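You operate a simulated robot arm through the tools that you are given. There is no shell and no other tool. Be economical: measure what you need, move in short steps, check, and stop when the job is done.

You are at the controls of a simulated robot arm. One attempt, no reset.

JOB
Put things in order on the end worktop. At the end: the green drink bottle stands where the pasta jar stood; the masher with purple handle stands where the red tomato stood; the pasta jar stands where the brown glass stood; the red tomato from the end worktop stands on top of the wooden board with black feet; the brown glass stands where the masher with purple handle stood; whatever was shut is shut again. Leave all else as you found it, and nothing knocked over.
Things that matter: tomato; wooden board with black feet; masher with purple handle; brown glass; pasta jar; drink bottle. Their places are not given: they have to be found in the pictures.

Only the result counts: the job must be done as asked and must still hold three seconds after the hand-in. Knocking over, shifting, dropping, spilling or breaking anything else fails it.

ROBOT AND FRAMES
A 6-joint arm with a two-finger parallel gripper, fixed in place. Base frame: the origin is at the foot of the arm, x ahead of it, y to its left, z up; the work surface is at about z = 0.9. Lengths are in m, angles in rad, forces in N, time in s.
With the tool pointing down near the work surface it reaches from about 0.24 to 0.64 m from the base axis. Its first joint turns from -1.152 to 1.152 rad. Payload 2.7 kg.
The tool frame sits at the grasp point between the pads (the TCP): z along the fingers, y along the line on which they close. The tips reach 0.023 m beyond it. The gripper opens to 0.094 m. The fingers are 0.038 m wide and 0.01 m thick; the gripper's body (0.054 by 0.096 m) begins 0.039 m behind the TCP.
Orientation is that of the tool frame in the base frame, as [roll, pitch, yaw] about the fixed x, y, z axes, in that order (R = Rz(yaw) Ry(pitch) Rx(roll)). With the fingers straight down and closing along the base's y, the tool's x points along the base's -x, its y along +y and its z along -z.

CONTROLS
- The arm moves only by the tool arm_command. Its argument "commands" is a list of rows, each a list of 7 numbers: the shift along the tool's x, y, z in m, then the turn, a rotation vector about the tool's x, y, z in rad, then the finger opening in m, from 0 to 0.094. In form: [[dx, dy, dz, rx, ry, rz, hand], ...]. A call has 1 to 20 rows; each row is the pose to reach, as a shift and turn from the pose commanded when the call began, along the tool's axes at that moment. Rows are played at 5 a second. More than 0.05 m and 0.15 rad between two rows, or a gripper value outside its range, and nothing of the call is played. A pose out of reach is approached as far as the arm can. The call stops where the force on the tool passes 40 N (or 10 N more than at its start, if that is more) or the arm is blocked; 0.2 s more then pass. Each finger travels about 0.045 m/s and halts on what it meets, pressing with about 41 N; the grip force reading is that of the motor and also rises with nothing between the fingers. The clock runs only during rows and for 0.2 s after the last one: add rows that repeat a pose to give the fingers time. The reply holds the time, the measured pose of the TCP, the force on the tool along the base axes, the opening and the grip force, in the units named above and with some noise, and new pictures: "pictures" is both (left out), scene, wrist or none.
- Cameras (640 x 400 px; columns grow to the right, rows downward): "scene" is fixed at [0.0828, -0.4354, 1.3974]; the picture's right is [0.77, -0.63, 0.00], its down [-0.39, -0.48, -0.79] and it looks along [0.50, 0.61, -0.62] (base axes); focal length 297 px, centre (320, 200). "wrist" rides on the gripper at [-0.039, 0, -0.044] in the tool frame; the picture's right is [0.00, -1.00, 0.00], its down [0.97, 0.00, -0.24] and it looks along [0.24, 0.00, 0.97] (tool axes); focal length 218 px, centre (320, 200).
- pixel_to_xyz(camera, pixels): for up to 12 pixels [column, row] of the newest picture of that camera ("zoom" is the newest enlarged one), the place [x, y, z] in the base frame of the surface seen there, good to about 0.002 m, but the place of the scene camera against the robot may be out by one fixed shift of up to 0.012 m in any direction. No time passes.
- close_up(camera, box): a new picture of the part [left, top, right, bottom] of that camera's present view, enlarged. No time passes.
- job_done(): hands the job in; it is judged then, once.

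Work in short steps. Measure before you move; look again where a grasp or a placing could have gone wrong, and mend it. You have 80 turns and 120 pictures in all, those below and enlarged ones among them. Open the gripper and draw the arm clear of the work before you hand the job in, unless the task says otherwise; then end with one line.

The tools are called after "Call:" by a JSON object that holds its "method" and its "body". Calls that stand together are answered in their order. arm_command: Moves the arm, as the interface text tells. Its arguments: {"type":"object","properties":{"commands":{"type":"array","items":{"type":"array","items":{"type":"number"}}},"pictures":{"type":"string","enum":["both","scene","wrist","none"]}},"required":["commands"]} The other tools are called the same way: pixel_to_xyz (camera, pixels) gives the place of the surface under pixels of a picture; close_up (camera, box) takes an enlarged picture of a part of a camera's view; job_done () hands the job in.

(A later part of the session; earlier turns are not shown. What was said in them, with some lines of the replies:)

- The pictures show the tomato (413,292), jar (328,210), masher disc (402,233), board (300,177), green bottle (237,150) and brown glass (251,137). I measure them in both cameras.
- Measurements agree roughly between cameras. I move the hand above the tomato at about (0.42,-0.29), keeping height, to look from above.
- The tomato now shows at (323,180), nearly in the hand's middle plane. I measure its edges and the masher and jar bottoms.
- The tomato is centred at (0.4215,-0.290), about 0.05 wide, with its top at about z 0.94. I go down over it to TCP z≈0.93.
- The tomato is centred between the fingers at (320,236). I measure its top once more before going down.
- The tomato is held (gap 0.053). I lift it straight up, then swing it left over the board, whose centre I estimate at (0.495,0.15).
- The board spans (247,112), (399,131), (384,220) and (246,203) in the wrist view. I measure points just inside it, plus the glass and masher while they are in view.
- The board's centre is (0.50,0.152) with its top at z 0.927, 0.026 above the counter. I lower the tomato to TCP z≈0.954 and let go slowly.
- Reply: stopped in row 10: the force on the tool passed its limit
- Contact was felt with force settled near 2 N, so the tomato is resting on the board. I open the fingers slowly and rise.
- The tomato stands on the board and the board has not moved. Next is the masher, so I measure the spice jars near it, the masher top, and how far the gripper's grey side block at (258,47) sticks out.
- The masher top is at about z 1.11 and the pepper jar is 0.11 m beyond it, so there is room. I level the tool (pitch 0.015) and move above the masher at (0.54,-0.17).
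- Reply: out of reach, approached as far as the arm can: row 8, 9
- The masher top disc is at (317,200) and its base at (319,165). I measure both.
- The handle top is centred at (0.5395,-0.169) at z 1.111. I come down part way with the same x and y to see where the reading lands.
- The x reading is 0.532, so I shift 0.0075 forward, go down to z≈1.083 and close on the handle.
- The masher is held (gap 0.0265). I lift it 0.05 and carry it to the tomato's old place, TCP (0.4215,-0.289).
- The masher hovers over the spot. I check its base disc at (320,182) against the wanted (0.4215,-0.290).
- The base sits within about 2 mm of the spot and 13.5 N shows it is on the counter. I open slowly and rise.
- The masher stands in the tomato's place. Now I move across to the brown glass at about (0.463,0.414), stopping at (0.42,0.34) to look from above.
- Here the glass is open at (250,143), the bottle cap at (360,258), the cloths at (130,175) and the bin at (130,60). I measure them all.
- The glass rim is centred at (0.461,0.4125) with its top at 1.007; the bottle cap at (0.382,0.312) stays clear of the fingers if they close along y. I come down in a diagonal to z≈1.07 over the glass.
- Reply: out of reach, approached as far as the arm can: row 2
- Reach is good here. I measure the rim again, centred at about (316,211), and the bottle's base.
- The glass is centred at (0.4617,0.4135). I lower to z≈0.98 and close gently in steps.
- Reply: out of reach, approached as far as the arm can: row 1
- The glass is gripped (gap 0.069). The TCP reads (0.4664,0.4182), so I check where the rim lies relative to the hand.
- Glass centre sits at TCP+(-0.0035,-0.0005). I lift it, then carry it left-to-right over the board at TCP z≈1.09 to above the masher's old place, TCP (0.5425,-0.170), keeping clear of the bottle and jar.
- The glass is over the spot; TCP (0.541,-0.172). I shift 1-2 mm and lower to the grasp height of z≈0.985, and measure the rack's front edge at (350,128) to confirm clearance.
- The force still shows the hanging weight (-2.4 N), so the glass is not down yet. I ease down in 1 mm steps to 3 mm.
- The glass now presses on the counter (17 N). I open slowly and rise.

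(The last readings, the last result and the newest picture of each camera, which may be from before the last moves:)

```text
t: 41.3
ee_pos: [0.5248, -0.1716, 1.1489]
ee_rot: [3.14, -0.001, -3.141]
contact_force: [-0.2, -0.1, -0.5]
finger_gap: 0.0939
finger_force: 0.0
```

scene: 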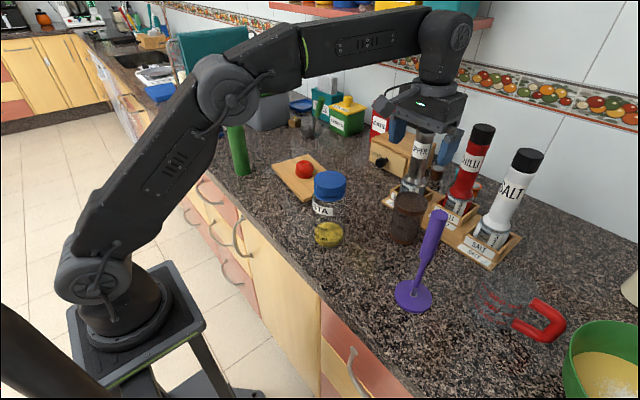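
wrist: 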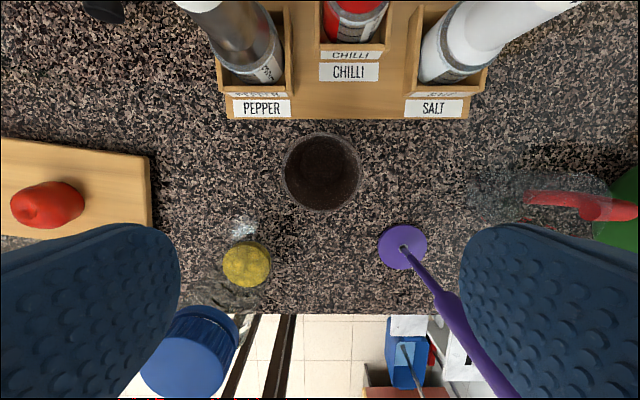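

The glass stands upright at the masher's old place. I measure its rim to check, then go over the jar at about (0.405,-0.073).

Call:
{"method": "pixel_to_xyz", "body": {"camera": "wrist", "pixels": [[283, 172], [361, 172], [321, 134], [321, 210]]}}

Call:
{"method": "arm_command", "body": {"commands": [[0.03, 0.02, -0.015, 0, 0, 0, 0.094], [0.06, 0.05, -0.03, 0, 0, 0, 0.094], [0.09, 0.08, -0.03, 0, 0, 0, 0.094], [0.12, 0.1, -0.03, 0, 0, 0, 0.094], [0.12, 0.1, -0.03, 0, 0, 0, 0.094]], "pictures": "wrist"}}

```text
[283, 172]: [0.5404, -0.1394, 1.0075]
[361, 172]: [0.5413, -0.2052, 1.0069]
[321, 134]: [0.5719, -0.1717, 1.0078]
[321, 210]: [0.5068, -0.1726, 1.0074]
```

```text
t: 42.5
ee_pos: [0.4049, -0.072, 1.179]
ee_rot: [3.139, -0.001, 3.142]
contact_force: [0.0, -0.4, 0.3]
finger_gap: 0.0939
finger_force: 0.0
```

wrist: 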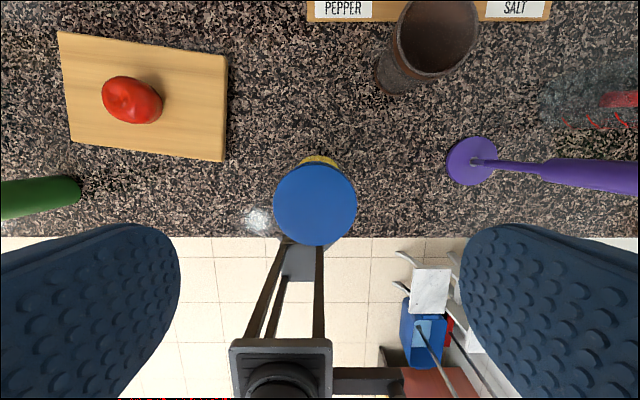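

The glass is within 2 mm of its place. The jar lid is centred at (316,203); I measure its edges.

Call:
{"method": "pixel_to_xyz", "body": {"camera": "wrist", "pixels": [[276, 203], [355, 203], [316, 166], [316, 242], [316, 203], [320, 160], [50, 195], [78, 195]]}}

Call:
{"method": "close_up", "body": {"camera": "scene", "box": [290, 160, 370, 260]}}

```text
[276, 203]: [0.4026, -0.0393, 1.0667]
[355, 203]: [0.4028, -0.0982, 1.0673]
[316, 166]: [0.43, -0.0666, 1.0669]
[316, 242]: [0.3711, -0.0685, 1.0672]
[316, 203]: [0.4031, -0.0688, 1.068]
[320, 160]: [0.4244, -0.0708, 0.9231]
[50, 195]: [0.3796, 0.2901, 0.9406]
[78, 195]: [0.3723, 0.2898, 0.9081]
```

```text
4.00 times, centred on (330, 210) of scene
```

zoom: 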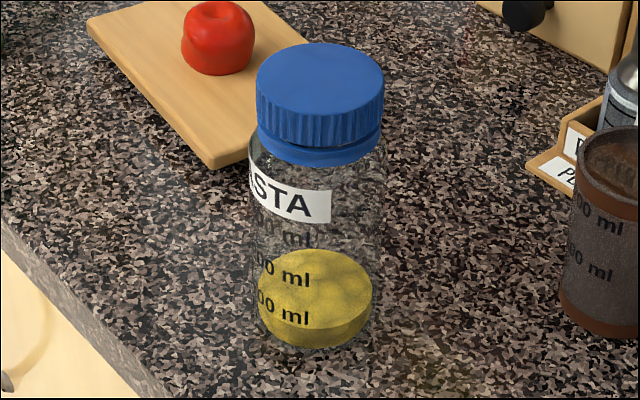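

The lid is centred at (0.401,-0.069), 0.06 wide, top 1.067. I go down to z≈1.037 and close.

Call:
{"method": "arm_command", "body": {"commands": [[0.004, 0.003, 0.03, 0, 0, 0, 0.094], [0.004, 0.003, 0.07, 0, 0, 0, 0.094], [0.004, 0.003, 0.1, 0, 0, 0, 0.094], [0.004, 0.003, 0.125, 0, 0, 0, 0.094], [0.004, 0.003, 0.142, 0, 0, 0, 0.094], [0.004, 0.003, 0.142, 0, 0, 0, 0.08], [0.004, 0.003, 0.142, 0, 0, 0, 0.07], [0.004, 0.003, 0.142, 0, 0, 0, 0.055], [0.004, 0.003, 0.142, 0, 0, 0, 0.045], [0.004, 0.003, 0.142, 0, 0, 0, 0.045], [0.004, 0.003, 0.142, 0, 0, 0, 0.045]]}}

```text
t: 44.9
ee_pos: [0.3989, -0.0694, 1.0383]
ee_rot: [3.138, -0.001, -3.141]
contact_force: [0.1, 0.2, 0.2]
finger_gap: 0.0728
finger_force: 41.1
```

scene: 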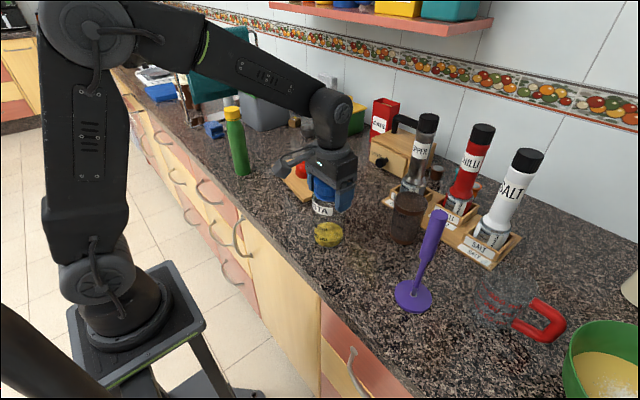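
wrist: 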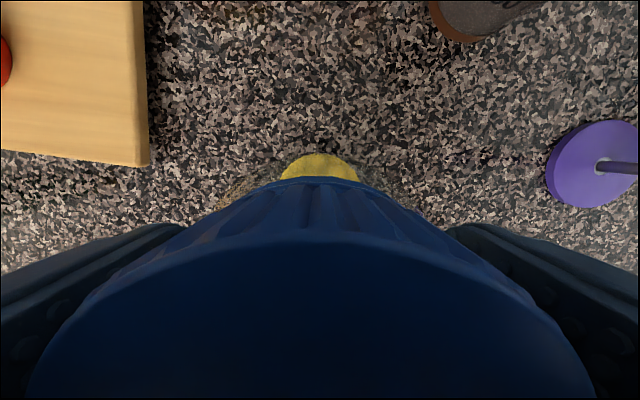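

The fingers stopped at 0.073, holding force 41 N. I lift 0.03 and check that the jar rises cleanly.

Call:
{"method": "arm_command", "body": {"commands": [[0, 0, -0.01, 0, 0, 0, 0.045], [0, 0, -0.03, 0, 0, 0, 0.045], [0, 0, -0.03, 0, 0, 0, 0.045]], "pictures": "both"}}

Call:
{"method": "close_up", "body": {"camera": "scene", "box": [270, 120, 390, 260]}}

```text
t: 45.7
ee_pos: [0.3982, -0.0679, 1.0695]
ee_rot: [3.137, -0.001, 3.142]
contact_force: [0.8, -0.5, -3.5]
finger_gap: 0.0727
finger_force: 40.8
```

scene: 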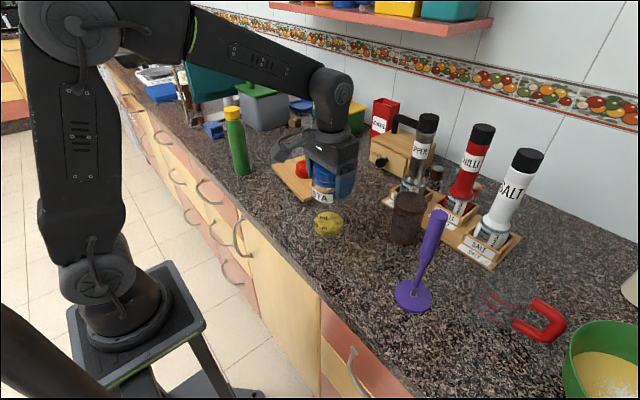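
wrist: 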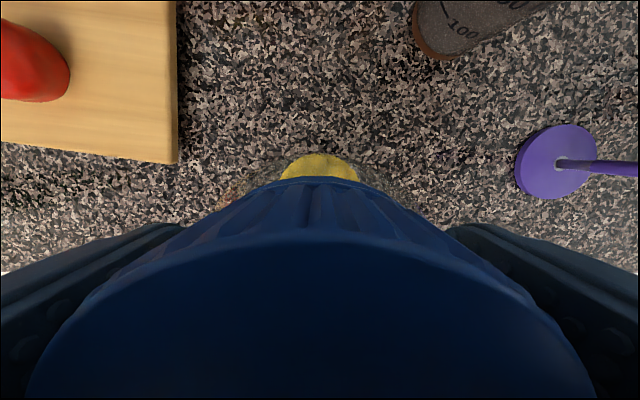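

```text
2.86 times, centred on (330, 190) of scene
```

zoom: 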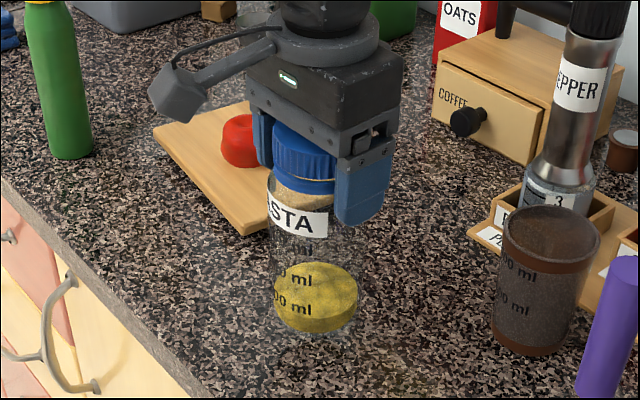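

The whole jar comes up cleanly; its body is 0.073 wide. I raise it to TCP z≈1.125, carry it over the board past the bottle, and come down at (0.46,0.36) beside the glass's old place.

Call:
{"method": "arm_command", "body": {"commands": [[0, 0, -0.03, 0, 0, 0, 0.045], [0, 0, -0.055, 0, 0, 0, 0.045], [-0.005, 0.04, -0.055, 0, 0, 0, 0.045], [-0.01, 0.08, -0.055, 0, 0, 0, 0.045], [-0.02, 0.12, -0.055, 0, 0, 0, 0.045], [-0.03, 0.16, -0.055, 0, 0, 0, 0.045], [-0.04, 0.2, -0.055, 0, 0, 0, 0.045], [-0.05, 0.24, -0.055, 0, 0, 0, 0.045], [-0.058, 0.28, -0.055, 0, 0, 0, 0.045], [-0.06, 0.32, -0.055, 0, 0, 0, 0.045], [-0.06, 0.36, -0.055, 0, 0, 0, 0.045], [-0.06, 0.4, -0.055, 0, 0, 0, 0.045], [-0.06, 0.415, -0.03, 0, 0, 0, 0.045], [-0.06, 0.43, -0.01, 0, 0, 0, 0.045], [-0.06, 0.43, 0.008, 0, 0, 0, 0.045], [-0.06, 0.43, 0.008, 0, 0, 0, 0.045]]}}

```text
t: 49.1
ee_pos: [0.4592, 0.3626, 1.0619]
ee_rot: [3.138, -0.003, 3.141]
contact_force: [0.5, 0.0, -3.4]
finger_gap: 0.073
finger_force: 40.7
```

scene: 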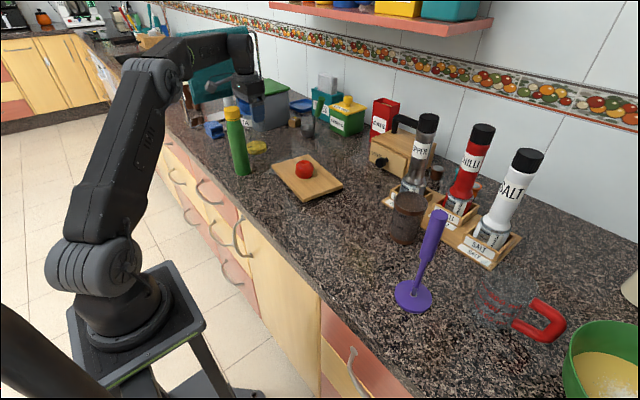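
wrist: 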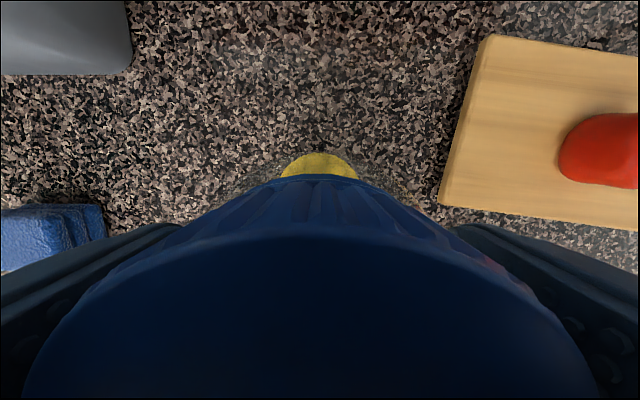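

The jar hangs clear between bottle and cloths. I slide it +0.051 in y while sinking slightly, then lower to about z 1.042.

Call:
{"method": "arm_command", "body": {"commands": [[-0.0005, 0.02, 0.005, 0, 0, 0, 0.045], [-0.0005, 0.035, 0.01, 0, 0, 0, 0.045], [-0.0005, 0.051, 0.014, 0, 0, 0, 0.045], [-0.0005, 0.051, 0.019, 0, 0, 0, 0.045], [-0.0005, 0.051, 0.019, 0, 0, 0, 0.045]]}}

```text
t: 50.3
ee_pos: [0.4605, 0.4129, 1.0448]
ee_rot: [3.138, -0.001, -3.141]
contact_force: [0.4, 0.4, -3.2]
finger_gap: 0.0725
finger_force: 40.6
```

scene: 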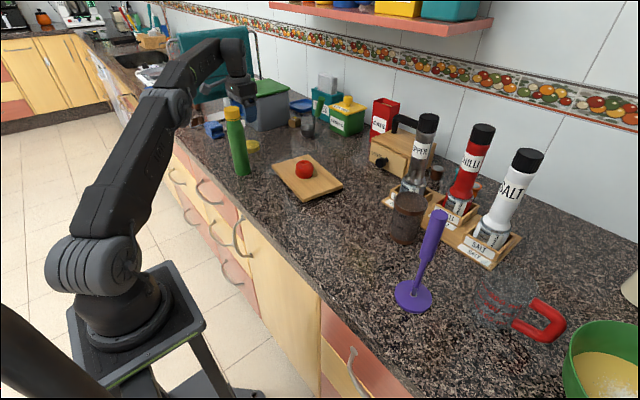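
wrist: 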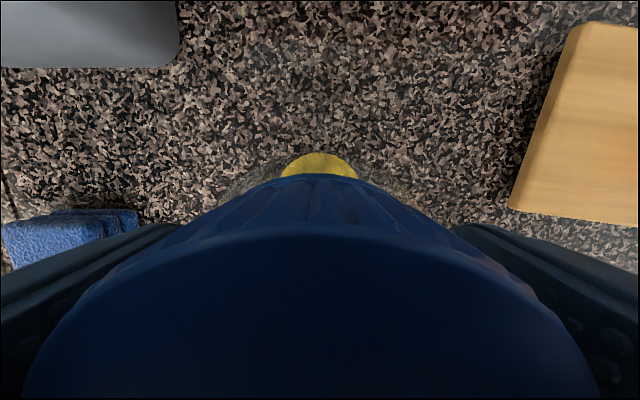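

At (0.4605,0.413) and about 7 mm up. I ease down in small steps until contact shows.

Call:
{"method": "arm_command", "body": {"commands": [[0, 0, 0.003, 0, 0, 0, 0.045], [0, 0, 0.005, 0, 0, 0, 0.045], [0, 0, 0.006, 0, 0, 0, 0.045], [0, 0, 0.007, 0, 0, 0, 0.045], [0, 0, 0.007, 0, 0, 0, 0.045]], "pictures": "none"}}

```text
t: 51.5
ee_pos: [0.4586, 0.4127, 1.0375]
ee_rot: [3.139, -0.003, -3.141]
contact_force: [-1.1, -0.7, -1.1]
finger_gap: 0.073
finger_force: 41.0
```

The weight is partly off (-1.1 N), so it is just touching. I press 1.5 mm more.

Call:
{"method": "arm_command", "body": {"commands": [[0, 0, 0.001, 0, 0, 0, 0.045], [0, 0, 0.0015, 0, 0, 0, 0.045], [0, 0, 0.0015, 0, 0, 0, 0.045]], "pictures": "none"}}

```text
t: 52.3
ee_pos: [0.4588, 0.413, 1.0374]
ee_rot: [3.137, 0.001, 3.14]
contact_force: [-2.2, -2.4, 11.3]
finger_gap: 0.0724
finger_force: 40.5
```

Contact is firm (11 N). I open, then rise while drawing back in -x, since the fingers straddle in y.

Call:
{"method": "arm_command", "body": {"commands": [[0, 0, 0, 0, 0, 0, 0.075], [0, 0, 0, 0, 0, 0, 0.082], [0, 0, 0, 0, 0, 0, 0.09], [0, 0, 0, 0, 0, 0, 0.094], [0, 0, 0, 0, 0, 0, 0.094], [0.003, 0, -0.02, 0, 0, 0, 0.094], [0.01, 0, -0.04, 0, 0, 0, 0.094], [0.02, 0, -0.065, 0, 0, 0, 0.094], [0.035, 0, -0.1, 0, 0, 0, 0.094], [0.05, -0.02, -0.13, 0, 0, 0, 0.094], [0.05, -0.05, -0.15, 0, 0, 0, 0.094], [0.05, -0.05, -0.15, 0, 0, 0, 0.094]]}}

```text
t: 54.9
ee_pos: [0.4084, 0.3641, 1.1838]
ee_rot: [3.139, -0.004, 3.141]
contact_force: [-0.3, -0.2, 0.0]
finger_gap: 0.0942
finger_force: 0.1
```

scene: 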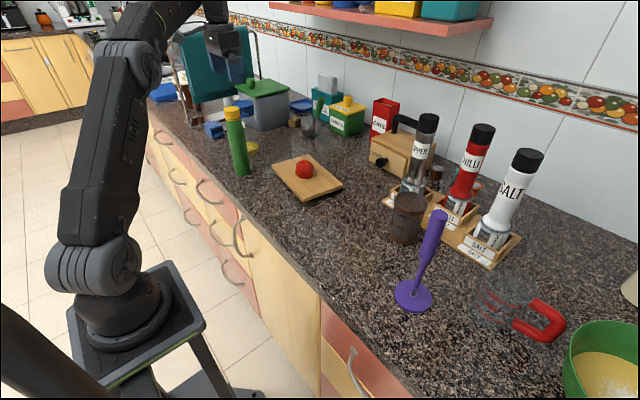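
wrist: 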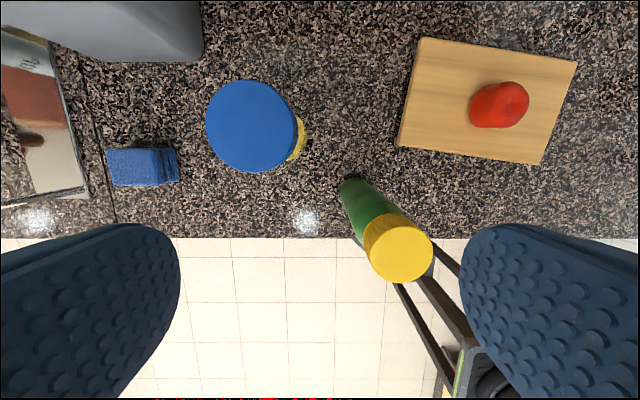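

The jar stands in the glass's place. I measure its lid and the bottle cap at (398,248).

Call:
{"method": "pixel_to_xyz", "body": {"camera": "wrist", "pixels": [[208, 125], [294, 125], [250, 82], [250, 169], [366, 248], [431, 248], [398, 218], [398, 280], [398, 248], [350, 185]]}}

Call:
{"method": "pixel_to_xyz", "body": {"camera": "scene", "pixels": [[232, 112], [237, 135], [241, 160], [242, 174], [250, 172], [234, 174]]}}

```text
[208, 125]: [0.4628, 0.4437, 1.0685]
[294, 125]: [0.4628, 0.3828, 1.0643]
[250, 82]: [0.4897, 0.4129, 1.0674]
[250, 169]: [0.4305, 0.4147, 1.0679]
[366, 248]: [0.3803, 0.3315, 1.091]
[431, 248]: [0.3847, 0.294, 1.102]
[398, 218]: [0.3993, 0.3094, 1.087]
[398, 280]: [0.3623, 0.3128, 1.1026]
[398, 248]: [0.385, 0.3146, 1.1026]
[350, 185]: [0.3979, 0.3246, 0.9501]
```

```text
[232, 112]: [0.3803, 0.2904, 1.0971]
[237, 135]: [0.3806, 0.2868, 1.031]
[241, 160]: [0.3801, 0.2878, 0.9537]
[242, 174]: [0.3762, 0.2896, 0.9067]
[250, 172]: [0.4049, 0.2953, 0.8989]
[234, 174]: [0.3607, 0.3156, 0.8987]
```

The jar is centred at (0.460,0.413), good. The bottle cap is centred at (0.382,0.313), top 1.1026. I move over it, come down to z≈1.075 and close.

Call:
{"method": "arm_command", "body": {"commands": [[0.013, -0.025, 0, 0, 0, 0, 0.094], [0.0264, -0.051, 0, 0, 0, 0, 0.094], [0.0264, -0.051, 0.03, 0, 0, 0, 0.094], [0.0264, -0.051, 0.06, 0, 0, 0, 0.094], [0.0264, -0.051, 0.085, 0, 0, 0, 0.094], [0.0264, -0.051, 0.109, 0, 0, 0, 0.094], [0.0264, -0.051, 0.109, 0, 0, 0, 0.075], [0.0264, -0.051, 0.109, 0, 0, 0, 0.06], [0.0264, -0.051, 0.109, 0, 0, 0, 0.045], [0.0264, -0.051, 0.109, 0, 0, 0, 0.03], [0.0264, -0.051, 0.109, 0, 0, 0, 0.025], [0.0264, -0.051, 0.109, 0, 0, 0, 0.025], [0.0264, -0.051, 0.109, 0, 0, 0, 0.025]]}}

```text
t: 57.7
ee_pos: [0.3816, 0.3093, 1.0787]
ee_rot: [3.138, -0.002, 3.14]
contact_force: [-0.4, 1.8, -0.4]
finger_gap: 0.0442
finger_force: 41.4
```

scene: 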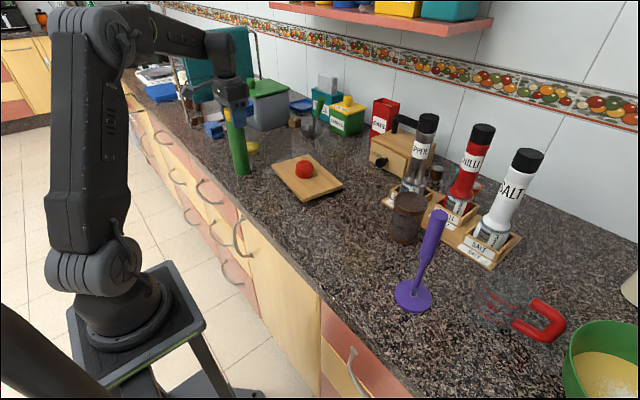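
wrist: 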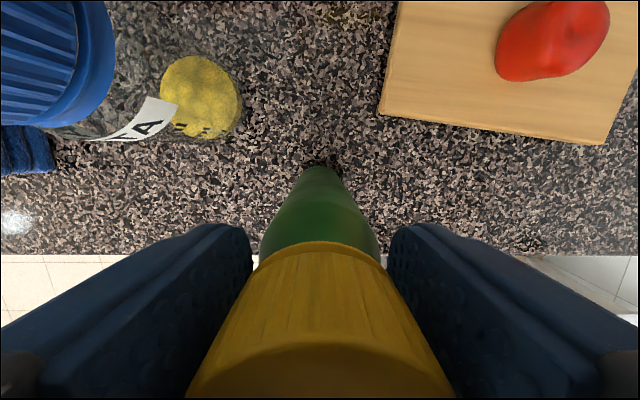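

The bottle is gripped (gap 0.044). I lift it 0.06 and carry it along x≈0.385 to the jar's old place, (0.4005,-0.069).

Call:
{"method": "arm_command", "body": {"commands": [[0, 0, -0.01, 0, 0, 0, 0.025], [0, 0, -0.03, 0, 0, 0, 0.025], [0, 0, -0.06, 0, 0, 0, 0.025], [0, -0.03, -0.06, 0, 0, 0, 0.025], [0, -0.07, -0.06, 0, 0, 0, 0.025], [0, -0.11, -0.06, 0, 0, 0, 0.025], [0, -0.15, -0.06, 0, 0, 0, 0.025], [0, -0.19, -0.06, 0, 0, 0, 0.025], [0, -0.23, -0.06, 0, 0, 0, 0.025], [0, -0.27, -0.06, 0, 0, 0, 0.025], [-0.005, -0.31, -0.06, 0, 0, 0, 0.025], [-0.01, -0.34, -0.06, 0, 0, 0, 0.025], [-0.015, -0.365, -0.06, 0, 0, 0, 0.025], [-0.0185, -0.382, -0.06, 0, 0, 0, 0.025], [-0.0185, -0.382, -0.06, 0, 0, 0, 0.025], [-0.0185, -0.382, -0.04, 0, 0, 0, 0.025], [-0.0185, -0.382, -0.02, 0, 0, 0, 0.025], [-0.0185, -0.382, -0.012, 0, 0, 0, 0.025], [-0.0185, -0.382, -0.012, 0, 0, 0, 0.025]]}}

```text
t: 61.7
ee_pos: [0.4028, -0.071, 1.0864]
ee_rot: [3.138, 0.0, 3.141]
contact_force: [-0.7, 0.8, -0.1]
finger_gap: 0.0442
finger_force: 41.1
```

scene: 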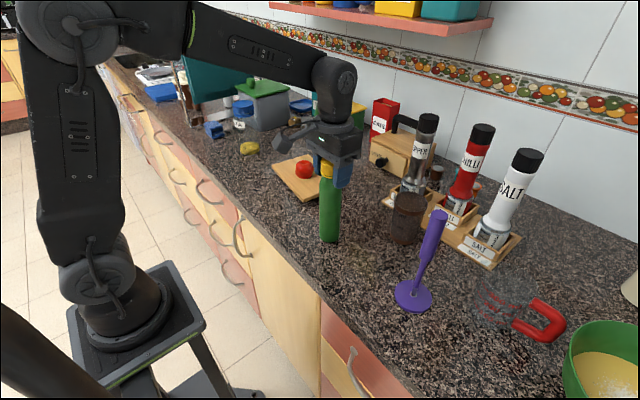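
wrist: 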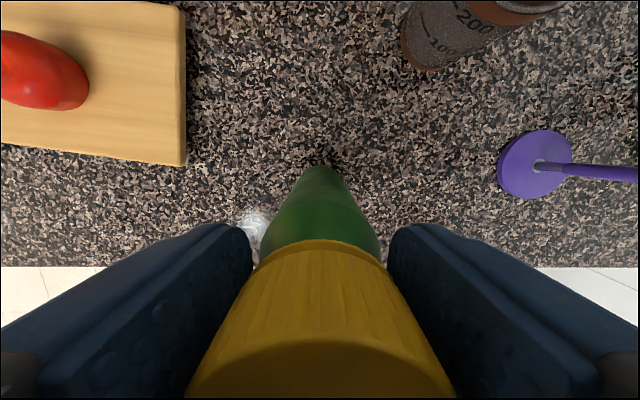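

The bottle hangs upright over the spot at (0.403,-0.071). I shift 1 mm and lower gently towards contact.

Call:
{"method": "arm_command", "body": {"commands": [[0.001, 0.001, 0.004, 0, 0, 0, 0.025], [0.001, 0.001, 0.008, 0, 0, 0, 0.025], [0.001, 0.001, 0.01, 0, 0, 0, 0.025], [0.001, 0.001, 0.011, 0, 0, 0, 0.025], [0.001, 0.001, 0.011, 0, 0, 0, 0.025]], "pictures": "none"}}

```text
t: 62.9
ee_pos: [0.401, -0.069, 1.0772]
ee_rot: [3.139, 0.003, -3.14]
contact_force: [-2.4, 2.1, 21.7]
finger_gap: 0.0443
finger_force: 40.8
```

Contact at 21.7 N: the bottle is down. I raise 0.5 mm to ease the load, open slowly and rise.

Call:
{"method": "arm_command", "body": {"commands": [[0, 0, -0.0007, 0, 0, 0, 0.025], [0, 0, -0.0007, 0, 0, 0, 0.045], [0, 0, -0.0007, 0, 0, 0, 0.055], [0, 0, -0.0007, 0, 0, 0, 0.07], [0, 0, -0.0007, 0, 0, 0, 0.085], [0, 0, -0.0007, 0, 0, 0, 0.094], [0, 0, -0.0007, 0, 0, 0, 0.094], [0, 0, -0.02, 0, 0, 0, 0.094], [0, 0, -0.05, 0, 0, 0, 0.094], [0, 0, -0.09, 0, 0, 0, 0.094], [0, 0, -0.13, 0, 0, 0, 0.094], [0, 0, -0.13, 0, 0, 0, 0.094]]}}

```text
t: 65.5
ee_pos: [0.4022, -0.0675, 1.2078]
ee_rot: [3.137, -0.001, -3.141]
contact_force: [0.1, -0.2, -0.5]
finger_gap: 0.094
finger_force: 0.0
```

scene: 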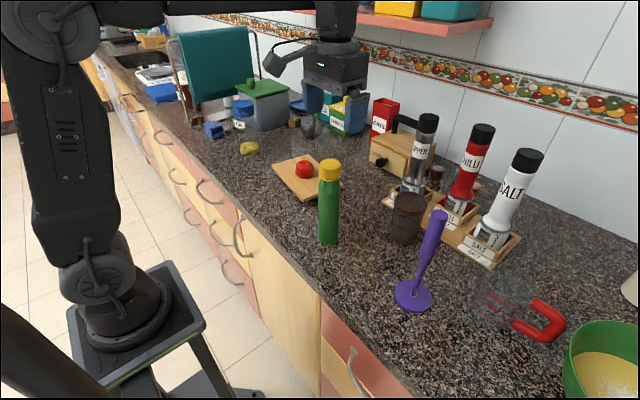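
wrist: 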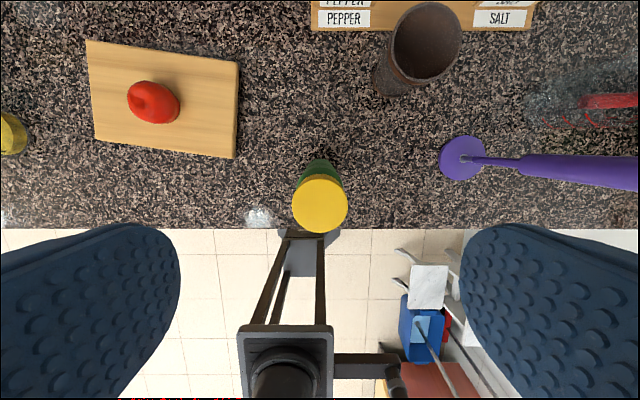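

All stand upright. I draw the arm back to near its starting place and check the final positions.

Call:
{"method": "pixel_to_xyz", "body": {"camera": "wrist", "pixels": [[293, 205], [346, 205], [320, 178], [320, 231], [442, 158], [463, 137], [463, 178], [153, 100]]}}

Call:
{"method": "arm_command", "body": {"commands": [[-0.02, 0.04, 0, 0, 0, 0, 0.094], [-0.04, 0.08, 0, 0, 0, 0, 0.094], [-0.06, 0.12, 0, 0, 0, 0, 0.094], [-0.06, 0.14, 0, 0, 0, 0, 0.094], [-0.06, 0.14, 0, 0, 0, 0, 0.094]]}}

```text
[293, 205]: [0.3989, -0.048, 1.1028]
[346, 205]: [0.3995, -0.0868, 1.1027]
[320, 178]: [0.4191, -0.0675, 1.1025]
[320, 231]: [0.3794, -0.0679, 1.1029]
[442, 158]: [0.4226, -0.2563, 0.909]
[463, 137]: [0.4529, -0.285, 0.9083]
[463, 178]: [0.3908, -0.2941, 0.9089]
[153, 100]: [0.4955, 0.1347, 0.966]
```

```text
t: 66.7
ee_pos: [0.4621, 0.0709, 1.2067]
ee_rot: [3.139, -0.002, -3.141]
contact_force: [0.1, 0.5, -0.6]
finger_gap: 0.0938
finger_force: 0.1
```

scene: 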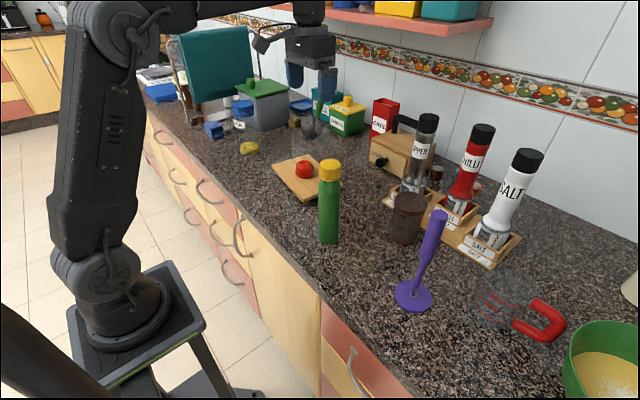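
wrist: 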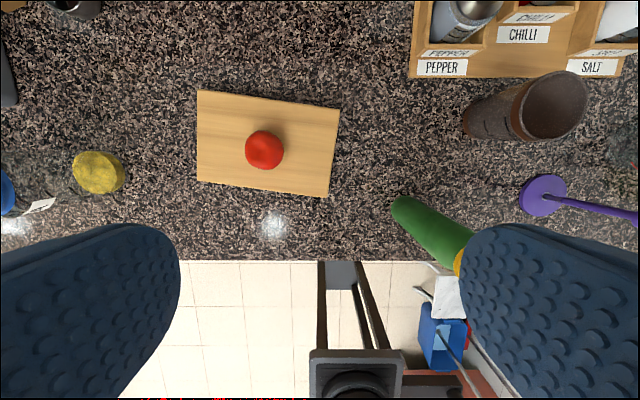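

Bottle (0.399,-0.068), masher (0.422,-0.289), glass (0.539,-0.172), jar (0.460,0.413) and the tomato on the board are all in place and upright. The hand is open and clear, so I hand in.

Call:
{"method": "job_done", "body": {}}

```text
The job is handed in.
```

The job is handed in: the bottle, masher, jar and glass each stand within about 2 mm of their asked places, and the tomato is on the board; nothing else looked moved or knocked over, and nothing had to be opened.
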